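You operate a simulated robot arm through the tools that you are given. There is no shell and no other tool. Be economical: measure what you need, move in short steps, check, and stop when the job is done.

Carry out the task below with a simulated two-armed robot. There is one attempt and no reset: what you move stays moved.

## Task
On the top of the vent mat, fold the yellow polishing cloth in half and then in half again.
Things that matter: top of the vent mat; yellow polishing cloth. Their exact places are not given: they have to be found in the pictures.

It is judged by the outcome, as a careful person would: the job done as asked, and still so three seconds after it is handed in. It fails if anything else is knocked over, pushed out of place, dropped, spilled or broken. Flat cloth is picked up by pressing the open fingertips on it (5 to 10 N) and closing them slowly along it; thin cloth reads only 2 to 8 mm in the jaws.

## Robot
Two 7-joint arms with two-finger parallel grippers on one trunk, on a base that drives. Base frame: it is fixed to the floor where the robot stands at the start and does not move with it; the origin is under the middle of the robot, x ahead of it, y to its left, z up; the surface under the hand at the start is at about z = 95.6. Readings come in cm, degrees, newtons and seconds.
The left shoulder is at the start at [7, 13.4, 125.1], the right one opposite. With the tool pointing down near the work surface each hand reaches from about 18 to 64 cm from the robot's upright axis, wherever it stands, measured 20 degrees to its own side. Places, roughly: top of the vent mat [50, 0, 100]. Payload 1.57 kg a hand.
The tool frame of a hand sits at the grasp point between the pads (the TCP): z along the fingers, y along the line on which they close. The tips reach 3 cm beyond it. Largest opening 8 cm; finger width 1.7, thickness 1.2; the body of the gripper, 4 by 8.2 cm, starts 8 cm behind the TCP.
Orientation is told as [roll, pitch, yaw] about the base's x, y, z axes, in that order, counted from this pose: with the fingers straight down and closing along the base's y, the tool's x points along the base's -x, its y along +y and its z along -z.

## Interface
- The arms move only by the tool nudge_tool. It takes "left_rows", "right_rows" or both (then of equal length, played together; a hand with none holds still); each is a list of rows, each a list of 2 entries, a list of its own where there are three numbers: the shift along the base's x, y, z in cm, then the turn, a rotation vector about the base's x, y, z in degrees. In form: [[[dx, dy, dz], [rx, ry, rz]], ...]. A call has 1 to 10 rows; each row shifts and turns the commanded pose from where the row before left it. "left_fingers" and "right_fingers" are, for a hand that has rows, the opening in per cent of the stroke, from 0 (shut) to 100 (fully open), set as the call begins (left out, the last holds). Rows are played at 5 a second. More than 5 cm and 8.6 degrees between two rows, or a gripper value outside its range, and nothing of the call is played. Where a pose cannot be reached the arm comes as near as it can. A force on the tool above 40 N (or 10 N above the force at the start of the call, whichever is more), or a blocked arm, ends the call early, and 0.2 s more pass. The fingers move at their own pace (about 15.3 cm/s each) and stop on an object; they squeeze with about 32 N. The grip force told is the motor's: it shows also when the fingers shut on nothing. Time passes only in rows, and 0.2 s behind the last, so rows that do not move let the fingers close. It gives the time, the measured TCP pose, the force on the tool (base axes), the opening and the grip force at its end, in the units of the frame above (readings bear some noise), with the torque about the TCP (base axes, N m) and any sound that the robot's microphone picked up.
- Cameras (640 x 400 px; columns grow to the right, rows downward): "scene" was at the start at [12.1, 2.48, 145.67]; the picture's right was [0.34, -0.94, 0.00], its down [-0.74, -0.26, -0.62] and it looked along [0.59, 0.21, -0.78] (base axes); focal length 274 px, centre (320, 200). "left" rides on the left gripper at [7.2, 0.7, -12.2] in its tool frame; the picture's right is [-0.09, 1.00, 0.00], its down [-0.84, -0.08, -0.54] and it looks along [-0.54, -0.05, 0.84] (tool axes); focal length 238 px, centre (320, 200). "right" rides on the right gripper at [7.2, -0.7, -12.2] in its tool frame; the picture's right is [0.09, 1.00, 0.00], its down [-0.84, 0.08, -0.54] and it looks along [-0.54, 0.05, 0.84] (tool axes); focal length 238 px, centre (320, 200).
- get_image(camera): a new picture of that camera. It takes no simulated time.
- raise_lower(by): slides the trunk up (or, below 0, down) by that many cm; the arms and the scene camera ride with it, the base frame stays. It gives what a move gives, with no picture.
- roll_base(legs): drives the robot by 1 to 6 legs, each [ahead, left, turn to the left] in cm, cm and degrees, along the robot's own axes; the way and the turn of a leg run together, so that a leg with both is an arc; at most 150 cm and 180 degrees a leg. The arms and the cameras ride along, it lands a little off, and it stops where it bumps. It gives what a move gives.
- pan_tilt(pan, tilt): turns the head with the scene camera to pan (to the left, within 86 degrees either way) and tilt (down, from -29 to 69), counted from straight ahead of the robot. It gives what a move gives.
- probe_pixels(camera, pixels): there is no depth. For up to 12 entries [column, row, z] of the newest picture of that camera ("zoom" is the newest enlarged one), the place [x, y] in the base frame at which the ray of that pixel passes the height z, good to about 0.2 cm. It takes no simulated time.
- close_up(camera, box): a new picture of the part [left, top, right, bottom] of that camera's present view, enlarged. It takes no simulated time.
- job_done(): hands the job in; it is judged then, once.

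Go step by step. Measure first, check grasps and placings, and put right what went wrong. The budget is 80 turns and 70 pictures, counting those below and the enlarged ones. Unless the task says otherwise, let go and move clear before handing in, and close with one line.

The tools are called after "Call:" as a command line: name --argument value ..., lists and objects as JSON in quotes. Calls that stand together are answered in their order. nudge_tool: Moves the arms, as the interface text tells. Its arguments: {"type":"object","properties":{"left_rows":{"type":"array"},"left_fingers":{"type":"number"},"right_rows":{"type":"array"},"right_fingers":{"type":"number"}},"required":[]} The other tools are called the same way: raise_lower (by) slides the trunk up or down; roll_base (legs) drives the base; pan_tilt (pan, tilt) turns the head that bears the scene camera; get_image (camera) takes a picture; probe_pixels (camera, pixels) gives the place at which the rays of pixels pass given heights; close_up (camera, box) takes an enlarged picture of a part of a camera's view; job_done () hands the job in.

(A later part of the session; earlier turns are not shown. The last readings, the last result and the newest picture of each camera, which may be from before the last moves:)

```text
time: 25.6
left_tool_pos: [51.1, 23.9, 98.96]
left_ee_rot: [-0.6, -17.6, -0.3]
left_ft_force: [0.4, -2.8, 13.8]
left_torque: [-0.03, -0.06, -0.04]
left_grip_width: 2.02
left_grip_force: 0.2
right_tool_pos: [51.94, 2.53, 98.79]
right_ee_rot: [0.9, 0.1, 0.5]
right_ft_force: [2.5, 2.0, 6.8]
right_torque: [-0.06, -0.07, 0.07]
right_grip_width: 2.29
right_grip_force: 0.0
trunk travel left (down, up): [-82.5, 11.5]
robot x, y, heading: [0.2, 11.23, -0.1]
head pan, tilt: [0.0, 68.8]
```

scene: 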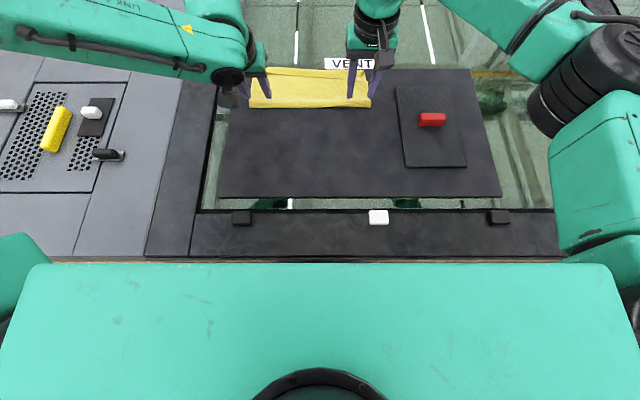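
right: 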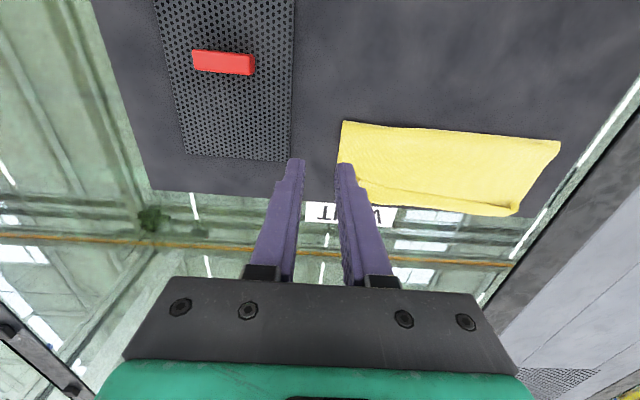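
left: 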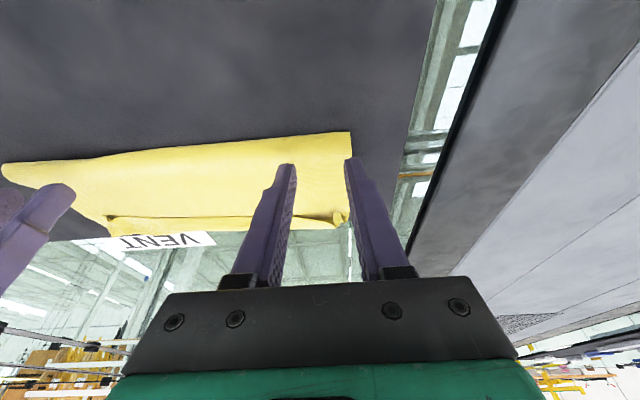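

The contact forces are 9–14 N, which is fine. I'll finish closing in steps.

Call:
nudge_tool --left_rows '[[[0, 0, 0], [0, 0, 0]], [[0, 0, 0], [0, 0, 0]]]' --right_rows '[[[0, 0, -0.04], [0, 0, 0]], [[0, 0, 0], [0, 0, 0]]]' --left_fingers 18 --right_fingers 18

Call:
nudge_tool --left_rows '[[[0, 0, 0], [0, 0, 0]], [[0, 0, 0], [0, 0, 0]], [[0, 0, 0], [0, 0, 0]]]' --right_rows '[[[0, 0, 0], [0, 0, 0]], [[0, 0, 0], [0, 0, 0]], [[0, 0, 0], [0, 0, 0]]]' --left_fingers 0 --right_fingers 0

Call:
close_up --camera "scene" --box '[200, 40, 420, 160]'

```text
time: 26.2
left_tool_pos: [51.05, 24.04, 98.85]
left_ee_rot: [-0.5, -17.9, -0.3]
left_ft_force: [2.4, 1.0, 15.1]
left_torque: [0.02, -0.12, -0.01]
left_grip_width: 1.4
left_grip_force: 0.1
right_tool_pos: [51.94, 2.54, 98.86]
right_ee_rot: [0.7, 0.1, 0.3]
right_ft_force: [-0.7, 0.5, 8.3]
right_torque: [-0.11, 0.0, 0.0]
right_grip_width: 1.51
right_grip_force: 1.0
trunk travel left (down, up): [-82.5, 11.5]
robot x, y, heading: [-0.33, 11.17, -0.1]
head pan, tilt: [0.0, 68.8]
```

```text
time: 27.1
left_tool_pos: [51.11, 23.94, 98.79]
left_ee_rot: [-0.7, -17.8, -0.2]
left_ft_force: [0.0, -8.0, 16.2]
left_torque: [-0.25, -0.04, -0.04]
left_grip_width: 0.28
left_grip_force: 23.8
right_tool_pos: [52.0, 2.63, 98.75]
right_ee_rot: [0.9, 0.0, 0.5]
right_ft_force: [0.6, 6.8, 4.3]
right_torque: [0.19, 0.0, 0.01]
right_grip_width: 0.18
right_grip_force: 23.5
trunk travel left (down, up): [-82.5, 11.5]
robot x, y, heading: [-0.21, 11.3, -0.1]
head pan, tilt: [0.0, 68.8]
```

```text
2.91 times, centred on (310, 100) of scene
```

zoom: 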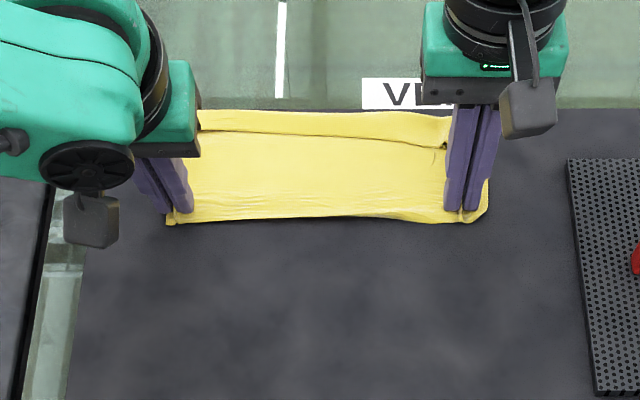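

Both hands hold the fold edge. I'll lift a hair and draw it 6 cm towards the robot.

Call:
nudge_tool --left_rows '[[[0, -0.1, 0.3], [0, 0, 0]], [[-0.6, 0, 0.1], [0, 2, 0]], [[-0.7, 0, 0], [0, 2, 0]], [[-0.7, 0, 0], [0, 2, 0]], [[-0.7, 0, 0], [0, 2, 0]], [[-0.7, 0, 0], [0, 2, 0]], [[-0.7, 0, 0], [0, 2, 0]], [[-0.7, 0, 0], [0, 2, 0]], [[-0.7, 0, 0], [0, 2, 0]], [[-0.5, 0, 0], [0, 1, 0]]]' --right_rows '[[[0, 0.1, 0.3], [0, 0, 0]], [[-0.6, 0, 0.1], [0, 0, 0]], [[-0.7, 0, 0], [0, 0, 0]], [[-0.7, 0, 0], [0, 0, 0]], [[-0.7, 0, 0], [0, 0, 0]], [[-0.7, 0, 0], [0, 0, 0]], [[-0.7, 0, 0], [0, 0, 0]], [[-0.7, 0, 0], [0, 0, 0]], [[-0.7, 0, 0], [0, 0, 0]], [[-0.5, 0, 0], [0, 0, 0]]]'

Call:
close_up --camera "scene" --box '[200, 40, 420, 160]'

```text
time: 29.2
left_tool_pos: [45.26, 24.01, 99.04]
left_ee_rot: [-0.6, -0.5, -0.3]
left_ft_force: [2.9, -6.3, 4.9]
left_torque: [-0.26, -0.14, 0.04]
left_grip_width: 0.23
left_grip_force: 23.9
right_tool_pos: [46.21, 2.82, 98.97]
right_ee_rot: [0.8, 0.2, 0.4]
right_ft_force: [-0.7, 7.2, -0.1]
right_torque: [0.22, 0.03, -0.03]
right_grip_width: 0.2
right_grip_force: 23.3
trunk travel left (down, up): [-82.5, 11.5]
robot x, y, heading: [-0.33, 10.99, -0.2]
head pan, tilt: [0.0, 68.8]
```

```text
2.91 times, centred on (310, 100) of scene
```

zoom: 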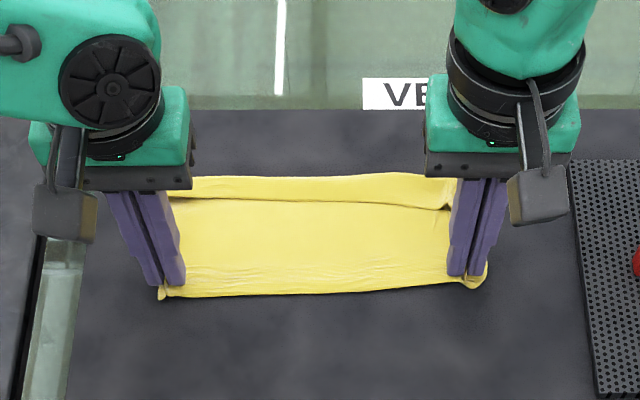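

The whole cloth slid together. I'll pull 2 cm more, then release while lifting clear.

Call:
nudge_tool --left_rows '[[[-0.7, 0, 0], [0, 0, 0]], [[-0.7, 0, 0], [0, 0, 0]], [[-0.6, 0, -0.1], [0, 0, 0]], [[0, 0, 0], [0, 0, 0]]]' --right_rows '[[[-0.7, 0, 0], [0, 0, 0]], [[-0.7, 0, 0], [0, 0, 0]], [[-0.6, 0, -0.1], [0, 0, 0]], [[0, 0, 0], [0, 0, 0]]]'

Call:
nudge_tool --left_rows '[[[0, 0, 0], [0, 0, 0]], [[0, 0, 0], [0, 0, 0]], [[0, 0, 1], [0, 0, 0]], [[0, 0, 2], [0, 0, 0]], [[0, 0, 3], [0, 0, 0]], [[0, 1, 3], [0, 0, 0]]]' --right_rows '[[[0, 0, 0], [0, 0, 0]], [[0, 0, 0], [0, 0, 0]], [[0, 0, 1], [0, 0, 0]], [[0, 0, 2], [0, 0, 0]], [[0, 0, 3], [0, 0, 0]], [[0, -1, 3], [0, 0, 0]]]' --left_fingers 40 --right_fingers 40

Call:
get_image --camera "left"

Call:
close_up --camera "scene" --box '[220, 80, 400, 180]'

```text
time: 30.2
left_tool_pos: [43.37, 23.77, 98.82]
left_ee_rot: [-0.7, -0.7, -0.3]
left_ft_force: [4.6, -5.1, 12.6]
left_torque: [-0.18, -0.27, 0.04]
left_grip_width: 0.26
left_grip_force: 24.0
right_tool_pos: [44.15, 2.74, 99.01]
right_ee_rot: [0.8, 0.1, 0.3]
right_ft_force: [0.0, 5.7, -0.1]
right_torque: [0.21, 0.04, 0.0]
right_grip_width: 0.19
right_grip_force: 23.6
trunk travel left (down, up): [-82.5, 11.5]
robot x, y, heading: [-0.02, 10.91, -0.4]
head pan, tilt: [0.0, 68.8]
```

```text
time: 31.6
left_tool_pos: [43.21, 24.98, 107.91]
left_ee_rot: [-0.7, -0.6, -0.3]
left_ft_force: [-0.1, -0.6, 1.0]
left_torque: [0.03, -0.02, 0.0]
left_grip_width: 3.2
left_grip_force: 0.0
right_tool_pos: [43.89, 1.74, 107.93]
right_ee_rot: [0.8, 0.1, 0.3]
right_ft_force: [-0.6, 0.3, 0.1]
right_torque: [0.01, -0.03, -0.01]
right_grip_width: 3.2
right_grip_force: 0.1
trunk travel left (down, up): [-82.5, 11.5]
robot x, y, heading: [0.03, 11.31, -0.2]
head pan, tilt: [0.0, 68.8]
```

```text
37 pictures are left
```

left: 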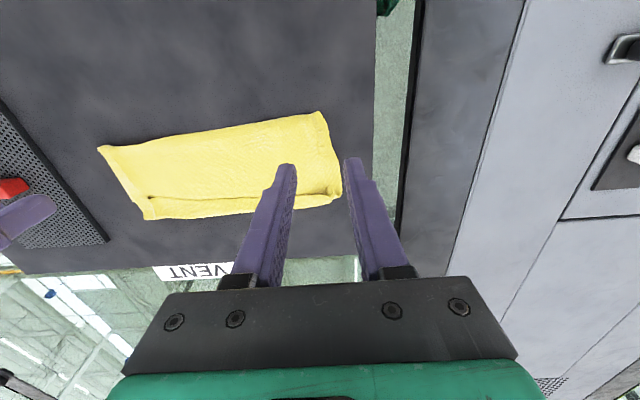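

```text
3.56 times, centred on (310, 130) of scene
```

zoom: 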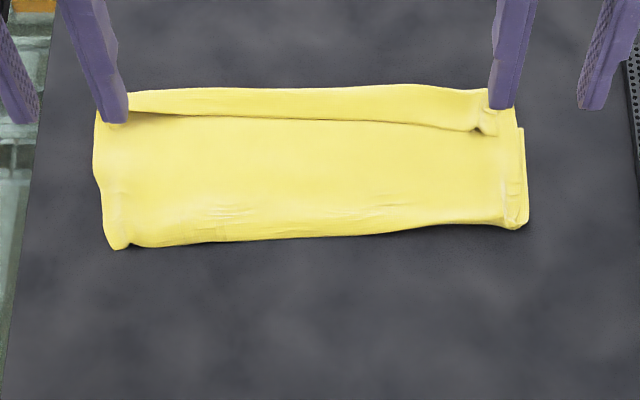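

The cloth is now well within reach. I'll probe the flap's edge, its crease and the fold line.

Call:
probe_pixels --camera "zoom" --pixels '[[482, 128, 96.3], [440, 128, 96.3], [300, 119, 96.3], [150, 112, 96.3], [470, 90, 97], [300, 88, 97], [150, 92, 97], [120, 245, 95.8], [515, 228, 95.8], [520, 130, 95.6], [98, 115, 96]]'

Call:
close_up --camera "left" --box '[90, 100, 350, 230]'

Call:
get_image --camera "right"

```text
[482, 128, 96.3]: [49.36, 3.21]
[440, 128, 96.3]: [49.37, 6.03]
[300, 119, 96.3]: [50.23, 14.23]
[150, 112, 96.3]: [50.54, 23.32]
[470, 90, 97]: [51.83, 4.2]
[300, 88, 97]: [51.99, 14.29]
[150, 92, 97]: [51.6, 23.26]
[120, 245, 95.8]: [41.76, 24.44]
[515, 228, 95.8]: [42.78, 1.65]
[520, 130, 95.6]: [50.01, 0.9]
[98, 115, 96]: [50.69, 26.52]
```

```text
2.46 times, centred on (220, 165) of left
```

zoom: 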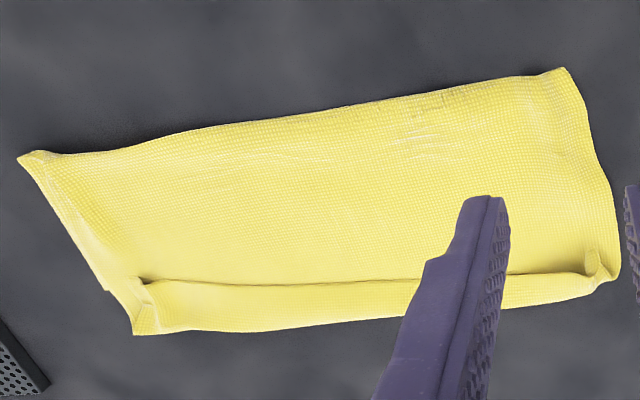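

```text
34 pictures are left
```

right: 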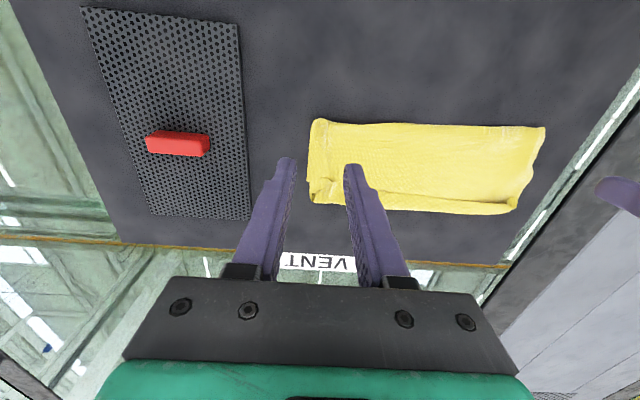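

The flap's standing tufts at its two corners are good grasp points. I'll locate them in this enlarged left view.

Call:
probe_pixels --camera "zoom" --pixels '[[598, 262, 96.6], [600, 280, 96.3], [145, 290, 96.6], [140, 283, 96.3], [540, 272, 96.2], [500, 308, 96.0]]'

```text
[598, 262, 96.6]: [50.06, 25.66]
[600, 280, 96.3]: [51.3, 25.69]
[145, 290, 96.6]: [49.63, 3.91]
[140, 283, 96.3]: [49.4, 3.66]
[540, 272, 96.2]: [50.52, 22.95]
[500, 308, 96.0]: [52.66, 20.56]
```

The left tuft is at (50.3, 25.6) and the right one at (49.6, 3.7). I'll move over them and come down to just above.

Call:
nudge_tool --left_rows '[[[2.4, 0.15, 0], [0, -4, 0]], [[2.4, 0.15, 0], [0, -4, 0]], [[2.4, 0.15, -1], [0, -4, 0]], [[0, 0, -2.5], [0, 0, 0]], [[0, 0, -2.5], [0, 0, 0]], [[0, 0, -1.7], [0, 0, 0]], [[0, 0, 0], [0, 0, 0]]]' --right_rows '[[[2, 0.6, 0], [0, 0, 0]], [[2, 0.6, 0], [0, 0, 0]], [[2, 0.7, -1], [0, 0, 0]], [[0, 0, -2.5], [0, 0, 0]], [[0, 0, -2.5], [0, 0, 0]], [[0, 0, -1.7], [0, 0, 0]], [[0, 0, 0], [0, 0, 0]]]' --left_fingers 32 --right_fingers 32

Call:
close_up --camera "left" --box '[200, 80, 440, 230]'

Call:
close_up --camera "right" --box '[200, 80, 440, 230]'

```text
time: 33.2
left_tool_pos: [50.48, 25.26, 100.17]
left_ee_rot: [-0.6, -12.7, -0.3]
left_ft_force: [-0.1, -0.6, -0.1]
left_torque: [0.01, 0.02, -0.01]
left_grip_width: 2.59
left_grip_force: 0.1
right_tool_pos: [50.13, 3.56, 100.24]
right_ee_rot: [0.8, 0.2, 0.3]
right_ft_force: [0.5, 0.4, -0.8]
right_torque: [-0.01, -0.02, -0.01]
right_grip_width: 2.56
right_grip_force: 0.0
trunk travel left (down, up): [-82.5, 11.5]
robot x, y, heading: [-0.07, 11.49, 0.0]
head pan, tilt: [0.0, 68.8]
```

```text
2.67 times, centred on (320, 155) of left
```

zoom: 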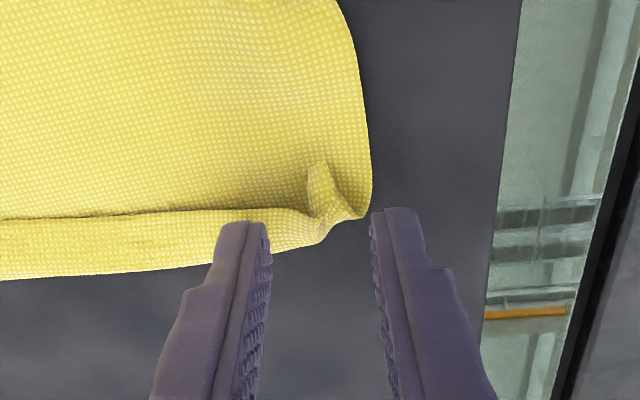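

```text
2.67 times, centred on (320, 155) of right
```

zoom: 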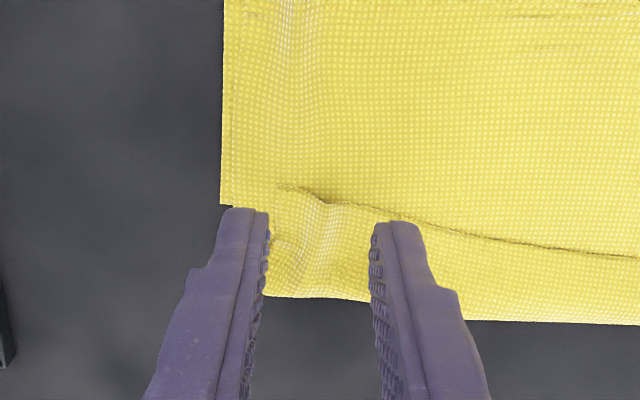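

The jaws straddle both tufts nicely. I'll shift back slightly, lower to just touching, and begin closing.

Call:
nudge_tool --left_rows '[[[-0.6, 0, -0.4], [0, 0, 0]], [[0, 0, -0.5], [0, 0, 0]], [[0, 0, 0], [0, 0, 0]]]' --right_rows '[[[-0.5, 0, -0.5], [0, 0, 0]], [[0, 0, -0.6], [0, 0, 0]], [[0, 0, 0], [0, 0, 0]]]'

Call:
close_up --camera "left" --box '[200, 80, 440, 230]'

Call:
close_up --camera "right" --box '[200, 80, 440, 230]'

```text
time: 34.0
left_tool_pos: [49.92, 25.43, 99.22]
left_ee_rot: [-0.7, -12.4, -0.3]
left_ft_force: [-0.3, -0.4, -0.4]
left_torque: [0.0, 0.0, 0.0]
left_grip_width: 2.55
left_grip_force: 0.1
right_tool_pos: [49.6, 3.38, 99.22]
right_ee_rot: [0.8, 0.2, 0.4]
right_ft_force: [0.2, 0.5, 0.1]
right_torque: [-0.01, 0.0, 0.0]
right_grip_width: 2.57
right_grip_force: 0.0
trunk travel left (down, up): [-82.5, 11.5]
robot x, y, heading: [0.02, 11.07, -0.3]
head pan, tilt: [0.0, 68.8]
```

```text
2.67 times, centred on (320, 155) of left
```

zoom: 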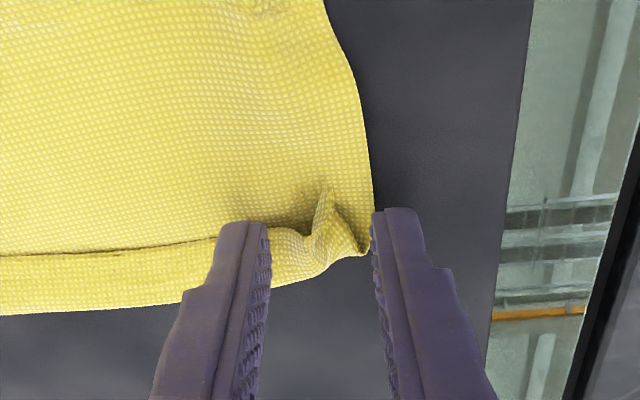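

```text
2.67 times, centred on (320, 155) of right
```

zoom: 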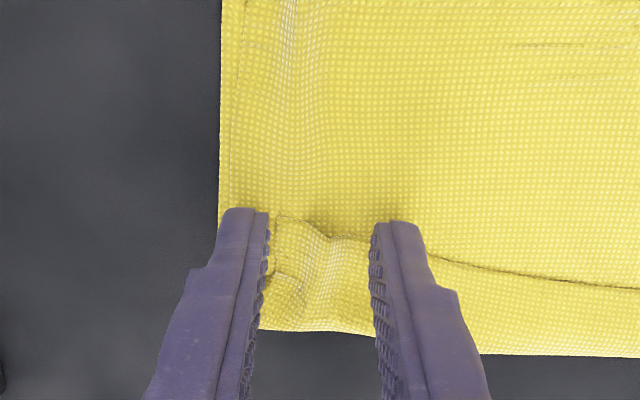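

Good placement. I'll lower slightly and close in stages.

Call:
nudge_tool --left_rows '[[[-0.2, 0, -0.2], [0, 0, 0]], [[0, 0, 0], [0, 0, 0]]]' --right_rows '[[[0, 0, -0.25], [0, 0, 0]], [[0, 0, 0], [0, 0, 0]]]' --left_fingers 24 --right_fingers 24

Call:
nudge_tool --left_rows '[[[0, 0, 0], [0, 0, 0]], [[0, 0, 0], [0, 0, 0]]]' --right_rows '[[[0, 0, 0], [0, 0, 0]], [[0, 0, 0], [0, 0, 0]]]' --left_fingers 12 --right_fingers 12

Call:
nudge_tool --left_rows '[[[0, 0, 0], [0, 0, 0]], [[0, 0, 0], [0, 0, 0]], [[0, 0, 0], [0, 0, 0]]]' --right_rows '[[[0, 0, 0], [0, 0, 0]], [[0, 0, 0], [0, 0, 0]], [[0, 0, 0], [0, 0, 0]]]' --left_fingers 0 --right_fingers 0

Call:
nudge_tool --left_rows '[[[-0.5, 0, 1], [0, 0, 0]], [[-0.5, 0, 1], [0, 0, 0]], [[-0.5, 0, 1], [0, 2, 0]], [[-0.5, 0, 1], [0, 2, 0]]]' --right_rows '[[[-0.5, 0, 1], [0, 0, 0]], [[-0.5, 0, 1], [0, 0, 0]], [[-0.5, 0, 1], [0, 0, 0]], [[-0.5, 0, 1], [0, 0, 0]]]'

Call:
get_image --camera "right"

Call:
close_up --camera "scene" --box '[220, 70, 400, 170]'

```text
time: 34.6
left_tool_pos: [49.68, 25.32, 99.14]
left_ee_rot: [-0.6, -12.5, -0.3]
left_ft_force: [-0.1, 0.0, 0.0]
left_torque: [0.0, 0.01, -0.01]
left_grip_width: 1.92
left_grip_force: 0.0
right_tool_pos: [49.61, 3.51, 98.95]
right_ee_rot: [0.8, 0.2, 0.3]
right_ft_force: [-0.1, -0.5, 0.6]
right_torque: [-0.01, 0.02, 0.02]
right_grip_width: 1.92
right_grip_force: 0.1
trunk travel left (down, up): [-82.5, 11.5]
robot x, y, heading: [-0.07, 10.89, 0.0]
head pan, tilt: [0.0, 68.8]
```

```text
time: 35.2
left_tool_pos: [49.62, 25.35, 99.04]
left_ee_rot: [-0.6, -12.5, -0.2]
left_ft_force: [0.1, -0.4, 0.1]
left_torque: [-0.01, -0.03, 0.01]
left_grip_width: 0.97
left_grip_force: 0.0
right_tool_pos: [49.52, 3.45, 98.89]
right_ee_rot: [0.9, 0.1, 0.4]
right_ft_force: [-0.2, 0.1, -0.1]
right_torque: [-0.01, 0.01, 0.0]
right_grip_width: 0.95
right_grip_force: 0.1
trunk travel left (down, up): [-82.5, 11.5]
robot x, y, heading: [-0.22, 11.09, 0.3]
head pan, tilt: [0.0, 68.8]
```

```text
time: 36.0
left_tool_pos: [49.78, 25.34, 99.1]
left_ee_rot: [-0.6, -12.5, -0.3]
left_ft_force: [-0.5, -6.4, 0.3]
left_torque: [-0.14, -0.01, -0.05]
left_grip_width: 0.17
left_grip_force: 23.6
right_tool_pos: [49.6, 3.55, 99.06]
right_ee_rot: [0.8, 0.2, 0.3]
right_ft_force: [-0.4, 7.3, 0.9]
right_torque: [0.19, -0.03, 0.06]
right_grip_width: 0.18
right_grip_force: 23.6
trunk travel left (down, up): [-82.5, 11.5]
robot x, y, heading: [-0.28, 10.97, 0.0]
head pan, tilt: [0.0, 68.8]
```

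```text
time: 37.0
left_tool_pos: [47.62, 25.43, 103.04]
left_ee_rot: [-0.6, -8.4, -0.2]
left_ft_force: [0.4, -7.3, 0.1]
left_torque: [-0.17, 0.02, -0.03]
left_grip_width: 0.16
left_grip_force: 23.9
right_tool_pos: [47.58, 3.68, 102.99]
right_ee_rot: [0.8, 0.2, 0.5]
right_ft_force: [-0.8, 6.8, 0.4]
right_torque: [0.24, 0.0, 0.03]
right_grip_width: 0.17
right_grip_force: 23.5
trunk travel left (down, up): [-82.5, 11.5]
robot x, y, heading: [0.17, 11.26, -0.3]
head pan, tilt: [0.0, 68.8]
```

```text
29 pictures are left
```

right: 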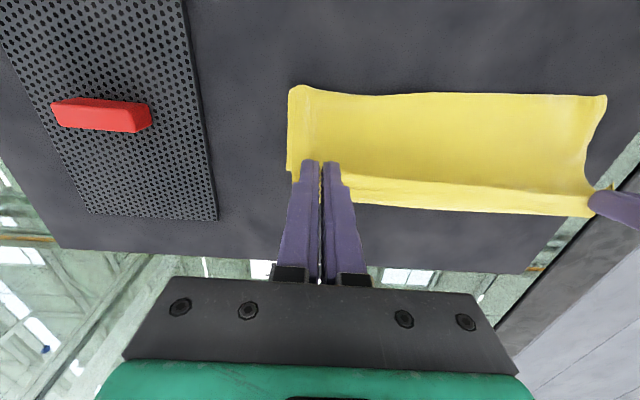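

```text
3.56 times, centred on (310, 120) of scene
```

zoom: 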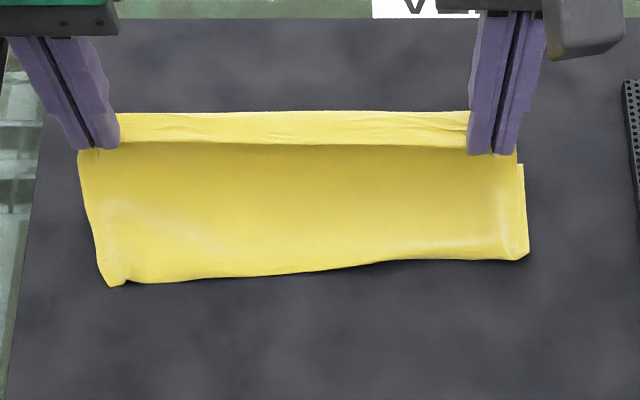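

Both corners are held as single tufts. I'll peel the top layer up and back past the intended fold line (x ≈ 39.2) to lay the bottom layer flat again.

Call:
nudge_tool --left_rows '[[[-1.8, 0, 2], [0, 2, 0]], [[-1.8, 0, 2], [0, 2, 0]], [[-2, 0, 1], [0, 2, 0]], [[-2, 0, 0.5], [0, 2, 0]], [[-2, 0, -0.5], [0, 0, 0]], [[-2, 0, -0.8], [0, 0, 0]], [[-2, 0, -1], [0, 0, 0]], [[-2, 0, -1.2], [0, 0, 0]], [[-1.8, 0, -1.2], [0, 0, 0]], [[0, 0, 0], [0, 0, 0]]]' --right_rows '[[[-1.8, 0, 2], [0, 0, 0]], [[-1.8, 0, 2], [0, 0, 0]], [[-2, 0, 1], [0, 0, 0]], [[-2, 0, 0.5], [0, 0, 0]], [[-2, 0, -0.5], [0, 0, 0]], [[-2, 0, -0.8], [0, 0, 0]], [[-2, 0, -1], [0, 0, 0]], [[-2, 0, -1.2], [0, 0, 0]], [[-1.8, 0, -1.2], [0, 0, 0]], [[0, 0, 0], [0, 0, 0]]]'

Call:
get_image --camera "scene"

```text
time: 39.2
left_tool_pos: [33.39, 24.55, 106.19]
left_ee_rot: [-0.7, -0.5, -0.3]
left_ft_force: [-0.1, -3.4, -0.1]
left_torque: [-0.04, 0.03, -0.01]
left_grip_width: 0.19
left_grip_force: 23.3
left hand out of reach, approached as far as the arm can: row 8, 9
right_tool_pos: [30.14, 3.51, 103.7]
right_ee_rot: [0.8, 0.2, 0.3]
right_ft_force: [0.5, 2.5, 0.9]
right_torque: [0.09, 0.04, 0.0]
right_grip_width: 0.16
right_grip_force: 23.3
trunk travel left (down, up): [-82.5, 11.5]
robot x, y, heading: [0.07, 10.96, -0.1]
head pan, tilt: [0.0, 68.8]
```

```text
27 pictures are left
```

scene: 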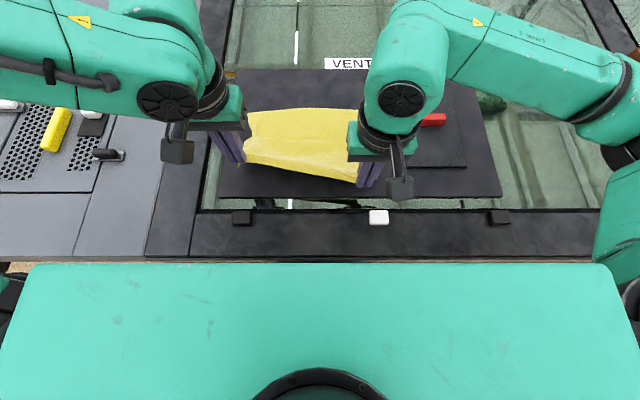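

The left hand stopped a little short at the near side, but the cloth is peeled back. I'll check the far edge's position before folding.

Call:
probe_pixels --camera "scene" --pixels '[[249, 112, 95.6], [300, 108, 95.6], [364, 110, 95.6], [243, 155, 95.6]]'

Call:
nudge_tool --left_rows '[[[0.6, 0, 0.7], [0, 0, 0]], [[0.7, 0, 0.7], [0, 0, 0]], [[1, 0, 0.7], [0, 0, 0]], [[1, 0, 0.7], [0, 0, 0]], [[1.2, 0, 0.5], [0, 0, 0]], [[1.3, 0, 0.5], [0, 0, 0]], [[1.5, 0, 0.3], [0, -1, 0]], [[1.5, 0, 0.3], [0, -1, 0]], [[1.5, 0, -0.1], [0, -1, 0]], [[1.5, 0, -0.1], [0, -1, 0]]]' --right_rows '[[[0.6, 0, 0.7], [0, 0, 0]], [[0.7, 0, 0.7], [0, 0, 0]], [[1, 0, 0.7], [0, 0, 0]], [[1, 0, 0.7], [0, 0, 0]], [[1.2, 0, 0.5], [0, 0, 0]], [[1.3, 0, 0.5], [0, 0, 0]], [[1.5, 0, 0.3], [0, 0, 0]], [[1.5, 0, 0.3], [0, 0, 0]], [[1.5, 0, -0.1], [0, 0, 0]], [[1.5, 0, -0.1], [0, 0, 0]]]'

Call:
close_up --camera "scene" --box '[200, 60, 420, 200]'

```text
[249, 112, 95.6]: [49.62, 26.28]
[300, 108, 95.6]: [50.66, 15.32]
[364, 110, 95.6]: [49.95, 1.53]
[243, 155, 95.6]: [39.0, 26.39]
```

```text
time: 41.5
left_tool_pos: [45.32, 24.72, 110.52]
left_ee_rot: [-0.5, -4.5, -0.3]
left_ft_force: [-0.4, -4.5, 0.1]
left_torque: [-0.12, 0.03, -0.01]
left_grip_width: 0.19
left_grip_force: 23.5
right_tool_pos: [42.15, 3.61, 108.0]
right_ee_rot: [0.8, 0.3, 0.4]
right_ft_force: [0.9, 4.1, 0.3]
right_torque: [0.11, 0.0, 0.04]
right_grip_width: 0.2
right_grip_force: 23.4
trunk travel left (down, up): [-82.5, 11.5]
robot x, y, heading: [0.12, 11.27, -0.3]
head pan, tilt: [0.0, 68.8]
```

```text
2.86 times, centred on (310, 130) of scene
```

zoom: 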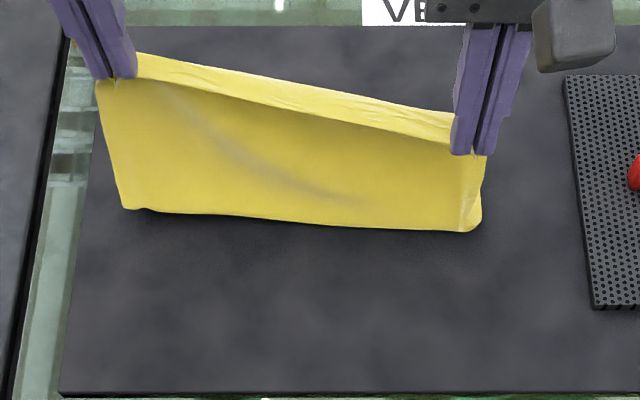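

The cloth is held about 2 cm in from its edge (the band above the hands), so my arc radius was too large and dragged the fold forward. I'll go back once more, levelling the left hand with the right, and then use a smaller arc.

Call:
nudge_tool --left_rows '[[[-1.4, 0, -0.5], [0, 0.5, 0]], [[-1.4, 0, -0.6], [0, 0.5, 0]], [[-1.4, 0, -0.8], [0, 0.5, 0]], [[-1.4, 0, -0.8], [0, 0.5, 0]], [[-1.4, 0, -0.8], [0, 0.5, 0]], [[-1.4, 0, -0.9], [0, 0.5, 0]], [[-1.3, 0, -0.9], [0, 0.5, 0]], [[-1.2, 0, -0.9], [0, 0.5, 0]], [[0, 0, 0], [0, 0, 0]]]' --right_rows '[[[-1.1, 0, -0.3], [0, 0, 0]], [[-1.1, 0, -0.4], [0, 0, 0]], [[-1.1, 0, -0.6], [0, 0, 0]], [[-1.1, 0, -0.6], [0, 0, 0]], [[-1, 0, -0.6], [0, 0, 0]], [[-1, 0, -0.6], [0, 0, 0]], [[-1, 0, -0.6], [0, 0, 0]], [[-1, 0, -0.6], [0, 0, 0]], [[0, 0, 0], [0, 0, 0]]]'

Call:
close_up --camera "scene" --box '[200, 60, 420, 200]'

```text
time: 43.5
left_tool_pos: [34.31, 24.82, 104.26]
left_ee_rot: [-0.6, -0.5, -0.2]
left_ft_force: [-0.6, -2.0, 0.4]
left_torque: [-0.03, 0.02, -0.03]
left_grip_width: 0.16
left_grip_force: 23.4
right_tool_pos: [33.5, 3.51, 103.48]
right_ee_rot: [0.8, 0.2, 0.3]
right_ft_force: [0.5, 2.2, -0.2]
right_torque: [0.02, 0.02, 0.01]
right_grip_width: 0.17
right_grip_force: 23.6
trunk travel left (down, up): [-82.5, 11.5]
robot x, y, heading: [-0.23, 11.51, -0.1]
head pan, tilt: [0.0, 68.8]
```

```text
2.86 times, centred on (310, 130) of scene
```

zoom: 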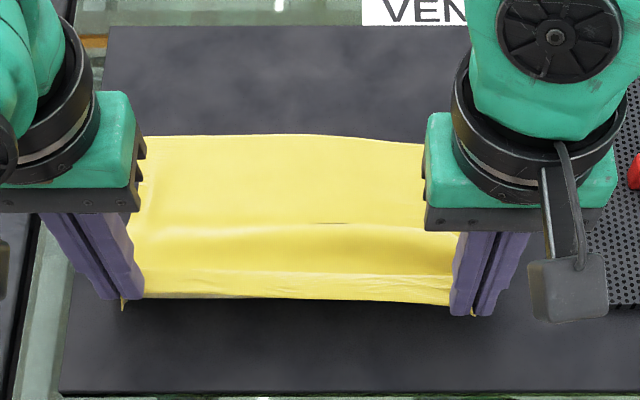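

The cloth is laid back flat, with its far edge at about x = 50.5. Now I'll take the smaller forward arc.

Call:
nudge_tool --left_rows '[[[0.7, 0, 0.5], [0, 0, 0]], [[1, 0, 0.7], [0, 0, 0]], [[1, 0, 0.5], [0, 0, 0]], [[1, 0, 0.3], [0, 0, 0]], [[1, 0, 0.2], [0, 0, 0]], [[2, 0, 0], [0, 0, 0]], [[2, 0, -0.7], [0, 0, 0]], [[2, 0, -1.3], [0, 0, 0]], [[1.5, 0, -1.7], [0, 0, 0]], [[0.8, 0, -1.5], [0, 0, 0]]]' --right_rows '[[[1.5, 0, 1.3], [0, 0, 0]], [[1, 0, 0.7], [0, 0, 0]], [[1, 0, 0.5], [0, 0, 0]], [[1, 0, 0.3], [0, 0, 0]], [[1, 0, 0.2], [0, 0, 0]], [[2, 0, 0], [0, 0, 0]], [[2, 0, -0.7], [0, 0, 0]], [[2, 0, -1.3], [0, 0, 0]], [[1.5, 0, -1.7], [0, 0, 0]], [[0.8, 0, -1.5], [0, 0, 0]]]'

Call:
close_up --camera "scene" --box '[200, 60, 420, 200]'

Call:
get_image --camera "right"

```text
time: 45.6
left_tool_pos: [47.3, 24.61, 101.19]
left_ee_rot: [-0.6, -0.6, -0.3]
left_ft_force: [0.8, -0.5, 0.7]
left_torque: [0.01, 0.01, 0.01]
left_grip_width: 0.17
left_grip_force: 23.6
right_tool_pos: [47.46, 3.59, 101.37]
right_ee_rot: [0.9, 0.2, 0.5]
right_ft_force: [0.5, 0.2, 0.4]
right_torque: [-0.02, -0.03, -0.03]
right_grip_width: 0.19
right_grip_force: 23.4
trunk travel left (down, up): [-82.5, 11.5]
robot x, y, heading: [0.07, 11.1, -0.2]
head pan, tilt: [0.0, 68.8]
```

```text
2.86 times, centred on (310, 130) of scene
```

zoom: 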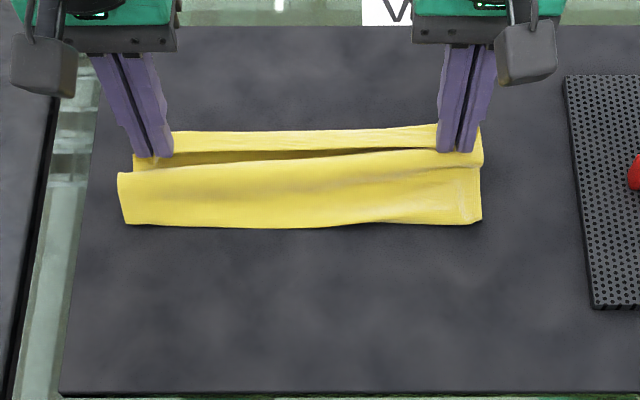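

```text
23 pictures are left
```

right: 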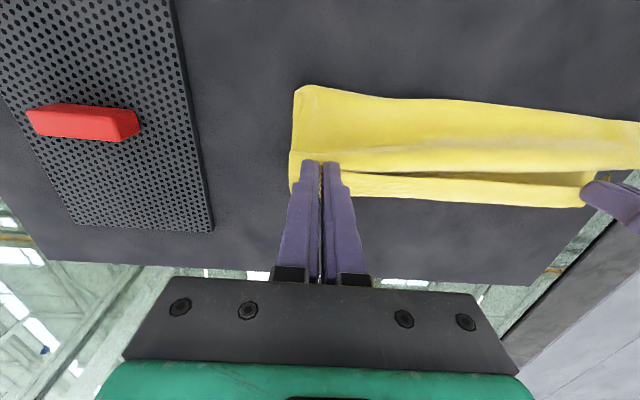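

There is slack standing in the top layer, and the fold sits near x = 43. I'll check where the bottom's far edge really is.

Call:
probe_pixels --camera "right" --pixels '[[350, 196, 95.6], [460, 203, 95.6], [575, 207, 95.6], [460, 203, 98], [300, 87, 95.6], [560, 112, 95.6], [460, 172, 98], [291, 190, 95.6]]'

Call:
close_up --camera "right" --box '[280, 70, 640, 230]'

```text
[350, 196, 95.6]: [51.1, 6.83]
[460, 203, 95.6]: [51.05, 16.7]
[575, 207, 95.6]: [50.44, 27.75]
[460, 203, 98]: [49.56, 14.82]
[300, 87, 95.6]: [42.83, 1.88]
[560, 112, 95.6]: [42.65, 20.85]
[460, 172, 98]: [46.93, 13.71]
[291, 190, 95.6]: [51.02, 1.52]
```

```text
1.78 times, centred on (460, 150) of right
```

zoom: 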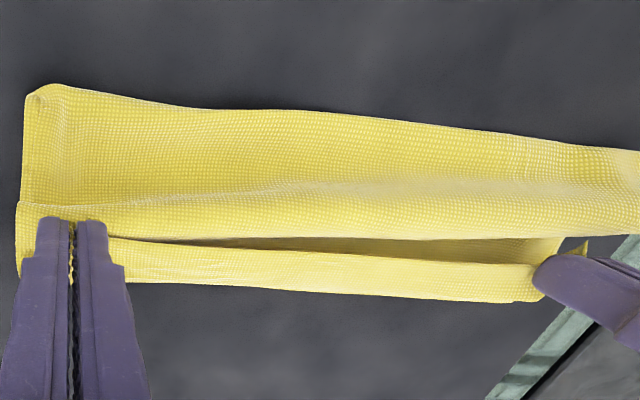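

The slack bag fell forward because the pinch makes the edge point backwards. The clean remedy is to lay the cloth flat again and re-grip it better, so I'll carry the edge back to the near side.

Call:
nudge_tool --left_rows '[[[-0.5, 0, 2], [0, 0, 0]], [[-1.5, 0, 2.2], [0, 0, 0]], [[-2, 0, 1.2], [0, 0, 0]], [[-2.2, 0, 0], [0, 0, 0]], [[-2.2, 0, -1], [0, 0, 0]], [[-2.2, 0, -1.5], [0, 0, 0]], [[-2, 0, -1.6], [0, 0, 0]], [[-1.5, 0, -1.6], [0, 0, 0]], [[-1.2, 0, -1.2], [0, 0, 0]], [[-0.7, 0, -0.6], [0, 0, 0]]]' --right_rows '[[[-0.5, 0, 2], [0, 0, 0]], [[-1.5, 0, 2.2], [0, 0, 0]], [[-2, 0, 1.2], [0, 0, 0]], [[-2.2, 0, 0], [0, 0, 0]], [[-2.2, 0, -1], [0, 0, 0]], [[-2.2, 0, -1.5], [0, 0, 0]], [[-2, 0, -1.6], [0, 0, 0]], [[-1.5, 0, -1.6], [0, 0, 0]], [[-1.2, 0, -1.2], [0, 0, 0]], [[-0.7, 0, -0.6], [0, 0, 0]]]'

Call:
close_up --camera "scene" --box '[200, 60, 420, 200]'

```text
time: 47.9
left_tool_pos: [33.85, 23.9, 101.08]
left_ee_rot: [-0.7, -0.5, -0.1]
left_ft_force: [-0.8, 0.0, -0.4]
left_torque: [-0.01, -0.01, 0.02]
left_grip_width: 0.17
left_grip_force: 23.2
left hand out of reach, approached as far as the arm can: row 8, 9, 10
right_tool_pos: [31.36, 3.63, 99.22]
right_ee_rot: [0.8, 0.0, 0.2]
right_ft_force: [-0.6, 0.3, 0.2]
right_torque: [-0.02, -0.03, -0.02]
right_grip_width: 0.16
right_grip_force: 23.6
trunk travel left (down, up): [-82.5, 11.5]
robot x, y, heading: [-0.11, 10.81, -0.3]
head pan, tilt: [0.0, 68.8]
```

```text
2.86 times, centred on (310, 130) of scene
```

zoom: 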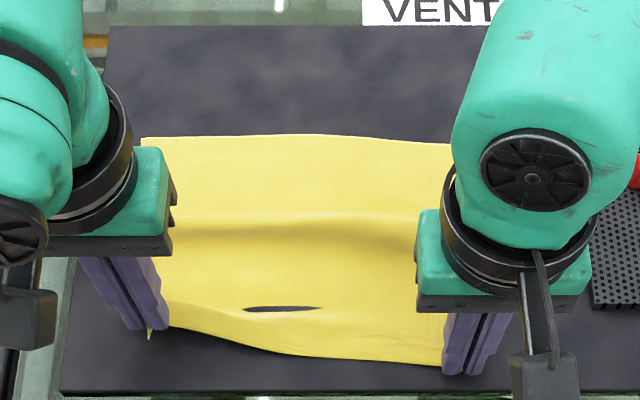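

The left hand is again limited near x = 34, but the cloth is mostly flat. I'll lower the left corner, release both, and lift clear, testing a 90° wrist turn as I rise so the jaws can close across the edge.

Call:
nudge_tool --left_rows '[[[0, 0, -1], [0, 0, 0]], [[0, 0, -0.9], [0, 0, 0]], [[0, 0, 0], [0, 0, 0]]]' --right_rows '[[[0, 0, -0.2], [0, 0, 0]], [[0, 0, 0], [0, 0, 0]], [[0, 0, 0], [0, 0, 0]]]'

Call:
nudge_tool --left_rows '[[[0, 0, 0], [0, 0, 0]], [[0, 0, 0], [0, 0, 0]], [[0, 0, 1], [0, 0, 0]], [[0, 0, 2], [0, 0, 0]], [[1, 0, 3], [0, 0, 0]], [[1, 0, 3], [0, 0, 0]], [[1, 0, 0], [0, 0, 8]], [[1, 0, 0], [0, 0, 8]], [[1, 0, 0], [0, 0, 8]], [[1, 0, 0], [0, 0, 8]]]' --right_rows '[[[0, 0, 0], [0, 0, 0]], [[0, 0, 0], [0, 0, 0]], [[0, 0, 1], [0, 0, 0]], [[0, 0, 2], [0, 0, 0]], [[1, 0, 3], [0, 0, 0]], [[1, 0, 3], [0, 0, 0]], [[1, 0, 0], [0, 0, -8]], [[1, 0, 0], [0, 0, -8]], [[1, 0, 0], [0, 0, -8]], [[1, 0, 0], [0, 0, -8]]]' --left_fingers 35 --right_fingers 35

Call:
nudge_tool --left_rows '[[[0, 0, 0], [0, 0, 8]], [[0, 0, 0], [0, 0, 8]], [[0, 0, 0], [0, 0, 8]], [[0, 0, 0], [0, 0, 8]], [[0, 0, 0], [0, 0, 8]], [[0, 0, 0], [0, 0, 8]], [[0, 0, 0], [0, 0, 8]], [[0, 0, 0], [0, 0, 2]], [[0, 0, 0], [0, 0, 0]]]' --right_rows '[[[0, 0, 0], [0, 0, -8]], [[0, 0, 0], [0, 0, -8]], [[0, 0, 0], [0, 0, -8]], [[0, 0, 0], [0, 0, -8]], [[0, 0, 0], [0, 0, -8]], [[0, 0, 0], [0, 0, -8]], [[0, 0, 0], [0, 0, -8]], [[0, 0, 0], [0, 0, -2]], [[0, 0, 0], [0, 0, 0]]]'

Call:
get_image --camera "scene"

```text
time: 48.6
left_tool_pos: [33.77, 23.99, 99.2]
left_ee_rot: [-0.7, -0.5, -0.4]
left_ft_force: [-0.1, -0.1, -0.1]
left_torque: [0.03, 0.0, 0.03]
left_grip_width: 0.21
left_grip_force: 23.5
right_tool_pos: [31.54, 3.66, 98.98]
right_ee_rot: [0.8, 0.1, 0.3]
right_ft_force: [0.6, -0.3, -0.8]
right_torque: [0.01, -0.02, -0.05]
right_grip_width: 0.17
right_grip_force: 23.4
trunk travel left (down, up): [-82.5, 11.5]
robot x, y, heading: [0.23, 11.11, -0.1]
head pan, tilt: [0.0, 68.8]
```

```text
time: 50.9
left_tool_pos: [39.78, 23.93, 108.22]
left_ee_rot: [-0.6, -0.4, 32.0]
left_ft_force: [-0.1, -0.3, 0.2]
left_torque: [-0.04, 0.04, 0.01]
left_grip_width: 2.77
left_grip_force: 0.0
right_tool_pos: [37.48, 3.52, 108.13]
right_ee_rot: [0.8, 0.2, -31.9]
right_ft_force: [1.1, -0.2, -0.2]
right_torque: [0.0, 0.03, -0.03]
right_grip_width: 2.79
right_grip_force: 0.0
trunk travel left (down, up): [-82.5, 11.5]
robot x, y, heading: [0.23, 11.01, -0.1]
head pan, tilt: [0.0, 68.8]
```

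```text
time: 52.9
left_tool_pos: [39.78, 24.08, 108.21]
left_ee_rot: [-0.6, -0.5, 89.8]
left_ft_force: [-0.4, -0.5, 0.1]
left_torque: [0.03, 0.01, -0.03]
left_grip_width: 2.79
left_grip_force: 0.1
right_tool_pos: [37.31, 3.72, 108.22]
right_ee_rot: [0.8, 0.1, -89.7]
right_ft_force: [0.0, 0.4, -0.8]
right_torque: [-0.05, -0.02, -0.01]
right_grip_width: 2.8
right_grip_force: 0.2
trunk travel left (down, up): [-82.5, 11.5]
robot x, y, heading: [0.04, 11.2, -0.3]
head pan, tilt: [0.0, 68.8]
```

```text
20 pictures are left
```

scene: 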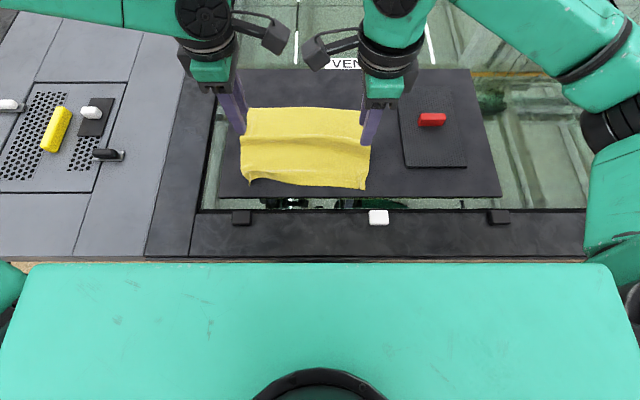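

Both wrists turn 90° without trouble. I'll probe the cloth's outline for a grasp across its far edge.

Call:
probe_pixels --camera "scene" --pixels '[[248, 110, 95.6], [300, 107, 95.6], [358, 111, 95.6], [366, 112, 95.6], [242, 178, 95.6], [300, 186, 95.6], [365, 189, 95.6], [240, 135, 95.6], [371, 148, 95.6]]'

Call:
close_up --camera "scene" --box '[210, 90, 400, 200]'

```text
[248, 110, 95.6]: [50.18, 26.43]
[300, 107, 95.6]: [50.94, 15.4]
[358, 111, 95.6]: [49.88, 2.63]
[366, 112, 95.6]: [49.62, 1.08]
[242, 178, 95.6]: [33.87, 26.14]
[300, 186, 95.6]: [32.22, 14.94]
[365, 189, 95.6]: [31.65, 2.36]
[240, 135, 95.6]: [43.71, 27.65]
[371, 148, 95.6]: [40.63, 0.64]
```

```text
3.37 times, centred on (305, 145) of scene
```

zoom: 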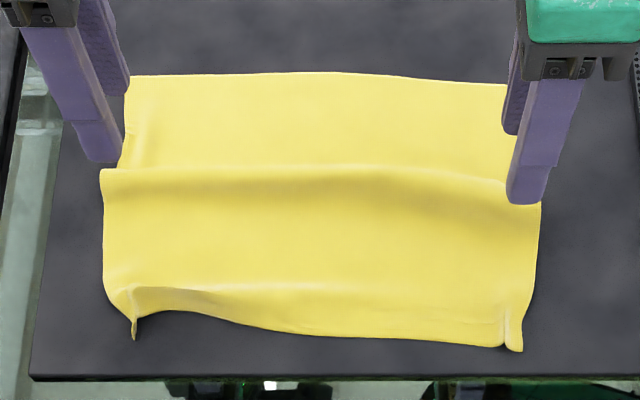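

The far edge is at x = 50.2 on the left and 49.7 on the right, with the slack in a ridge near x = 43. I'll move both hands over the far corners with the jaws across the edge.

Call:
nudge_tool --left_rows '[[[2.5, 0.2, 0], [0, 0, 0]], [[2.5, 0.2, 0], [0, 0, 0]], [[2.5, 0.2, 0], [0, 0, 0]], [[2.5, 0.2, 0], [0, 0, 0]], [[0, 0, -2.5], [0, 0, 0]], [[0, 0, -2.5], [0, 0, 0]], [[0, 0, -2.5], [0, 0, 0]], [[0, 0, -0.8], [0, 0, 0]], [[0, 0, 0], [0, 0, 0]]]' --right_rows '[[[3, -0.35, 0], [0, 0, 0]], [[3, -0.35, 0], [0, 0, 0]], [[3, -0.35, 0], [0, 0, 0]], [[3, -0.35, 0], [0, 0, 0]], [[0.1, 0, -2.5], [0, 0, 0]], [[0, 0, -2.5], [0, 0, 0]], [[0, 0, -2.5], [0, 0, 0]], [[0, 0, -0.8], [0, 0, 0]], [[0, 0, 0], [0, 0, 0]]]' --left_fingers 32 --right_fingers 32

Call:
get_image --camera "left"

Call:
get_image --camera "right"

```text
time: 54.9
left_tool_pos: [49.31, 25.02, 100.16]
left_ee_rot: [-0.7, -0.4, 89.7]
left_ft_force: [-0.5, 0.0, 0.0]
left_torque: [0.03, 0.04, 0.0]
left_grip_width: 2.58
left_grip_force: 0.0
left hand out of reach, approached as far as the arm can: row 7
right_tool_pos: [49.52, 1.82, 99.86]
right_ee_rot: [0.8, 0.1, -89.7]
right_ft_force: [0.2, -0.3, -0.3]
right_torque: [0.02, -0.03, 0.01]
right_grip_width: 2.55
right_grip_force: 0.1
trunk travel left (down, up): [-82.5, 11.5]
robot x, y, heading: [-0.09, 11.02, -0.1]
head pan, tilt: [0.0, 68.8]
```

```text
18 pictures are left
```

left: 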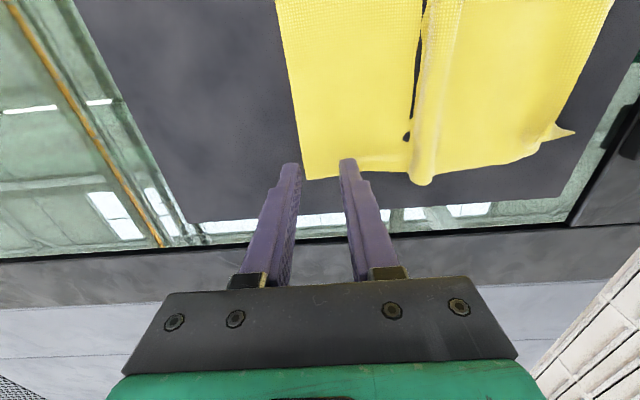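

```text
17 pictures are left
```

right: 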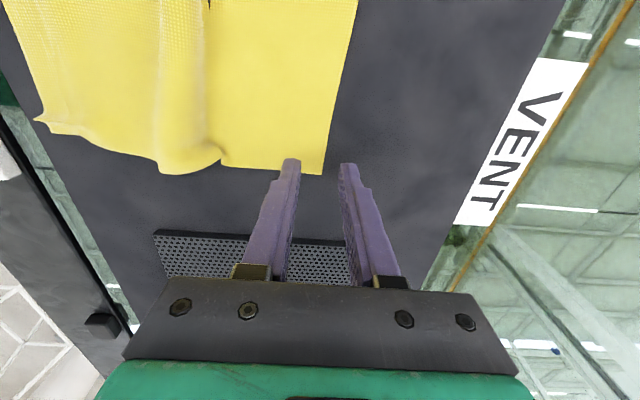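

Both jaws straddle the far edge well. The near half already lies flat with the slack at the middle, so I'll fold the far edge to the near one. First I'll lower to contact.

Call:
nudge_tool --left_rows '[[[0, 0.2, -0.8], [0, 0, 0]], [[0, 0, -0.6], [0, 0, 0]], [[0, 0, -0.2], [0, 0, 0]], [[0, 0, 0], [0, 0, 0]]]' --right_rows '[[[-0.2, 0.5, -0.5], [0, 0, 0]], [[0, 0, -0.5], [0, 0, 0]], [[0, 0, -0.2], [0, 0, 0]], [[0, 0, 0], [0, 0, 0]]]'

```text
time: 55.9
left_tool_pos: [48.7, 25.62, 99.1]
left_ee_rot: [-0.8, -0.6, 89.7]
left_ft_force: [0.7, 0.3, 0.3]
left_torque: [0.04, 0.01, 0.03]
left_grip_width: 2.57
left_grip_force: 0.2
left hand out of reach, approached as far as the arm can: row 1, 3
right_tool_pos: [49.3, 2.67, 98.74]
right_ee_rot: [1.0, 0.2, -89.7]
right_ft_force: [0.9, -2.4, 15.3]
right_torque: [-0.21, 0.26, 0.04]
right_grip_width: 2.42
right_grip_force: 0.0
trunk travel left (down, up): [-82.5, 11.5]
robot x, y, heading: [-0.09, 11.23, -0.3]
head pan, tilt: [0.0, 68.8]
```

The left arm gains forward reach when it works further outward. I'll lift a little, shift the base 5 cm right, and bring the hands back over the corners.

Call:
nudge_tool --left_rows '[[[0, 0, 1.5], [0, 0, 0]], [[0, 0, 1.5], [0, 0, 0]], [[0, 0, 0], [0, 0, 0]]]' --right_rows '[[[0, 0, 1.5], [0, 0, 0]], [[0, 0, 1.5], [0, 0, 0]], [[0, 0, 0], [0, 0, 0]]]'

Call:
roll_base --legs '[[0, -5, 0]]'

Call:
nudge_tool --left_rows '[[[0.2, 1.5, 0], [0, 0, 0]], [[0.3, 1.5, 0], [0, 0, 0]], [[0.3, 1.4, 0], [0, 0, 0]], [[0.2, 0, 0], [0, 0, 0]], [[0, 0, 0], [0, 0, 0]]]' --right_rows '[[[0, 1.5, 0], [0, 0, 0]], [[0, 1.5, 0], [0, 0, 0]], [[0, 1.5, 0], [0, 0, 0]], [[0, 0, 0], [0, 0, 0]], [[0, 0, 0], [0, 0, 0]]]'

```text
time: 56.6
left_tool_pos: [48.97, 25.64, 101.82]
left_ee_rot: [-0.6, -0.5, 89.7]
left_ft_force: [0.4, 0.2, -0.4]
left_torque: [-0.01, 0.01, 0.0]
left_grip_width: 2.58
left_grip_force: 0.1
right_tool_pos: [49.3, 2.66, 101.52]
right_ee_rot: [0.8, 0.1, -89.6]
right_ft_force: [0.8, 0.7, -0.6]
right_torque: [0.0, -0.02, 0.02]
right_grip_width: 2.59
right_grip_force: 0.1
trunk travel left (down, up): [-82.5, 11.5]
robot x, y, heading: [0.01, 11.08, -0.2]
head pan, tilt: [0.0, 68.8]
```

```text
time: 57.6
left_tool_pos: [48.96, 21.28, 101.66]
left_ee_rot: [-0.6, -0.2, 89.8]
left_ft_force: [-0.5, 0.5, -0.2]
left_torque: [-0.02, 0.0, -0.01]
left_grip_width: 2.59
left_grip_force: 0.0
right_tool_pos: [49.37, -1.74, 101.68]
right_ee_rot: [0.8, -0.2, -89.6]
right_ft_force: [-0.4, -0.2, -0.4]
right_torque: [-0.04, 0.01, 0.01]
right_grip_width: 2.55
right_grip_force: 0.1
trunk travel left (down, up): [-82.5, 11.5]
robot x, y, heading: [-0.05, 5.97, -0.0]
head pan, tilt: [0.0, 68.8]
```

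```text
time: 58.8
left_tool_pos: [49.98, 25.12, 101.6]
left_ee_rot: [-0.6, -0.5, 89.9]
left_ft_force: [-0.3, 0.2, 0.7]
left_torque: [-0.01, 0.0, 0.02]
left_grip_width: 2.58
left_grip_force: 0.0
right_tool_pos: [49.35, 2.34, 101.7]
right_ee_rot: [0.8, 0.1, -89.4]
right_ft_force: [0.1, -0.4, -0.4]
right_torque: [0.0, 0.0, 0.02]
right_grip_width: 2.54
right_grip_force: 0.0
trunk travel left (down, up): [-82.5, 11.5]
robot x, y, heading: [-0.06, 6.02, -0.0]
head pan, tilt: [0.0, 68.8]
```

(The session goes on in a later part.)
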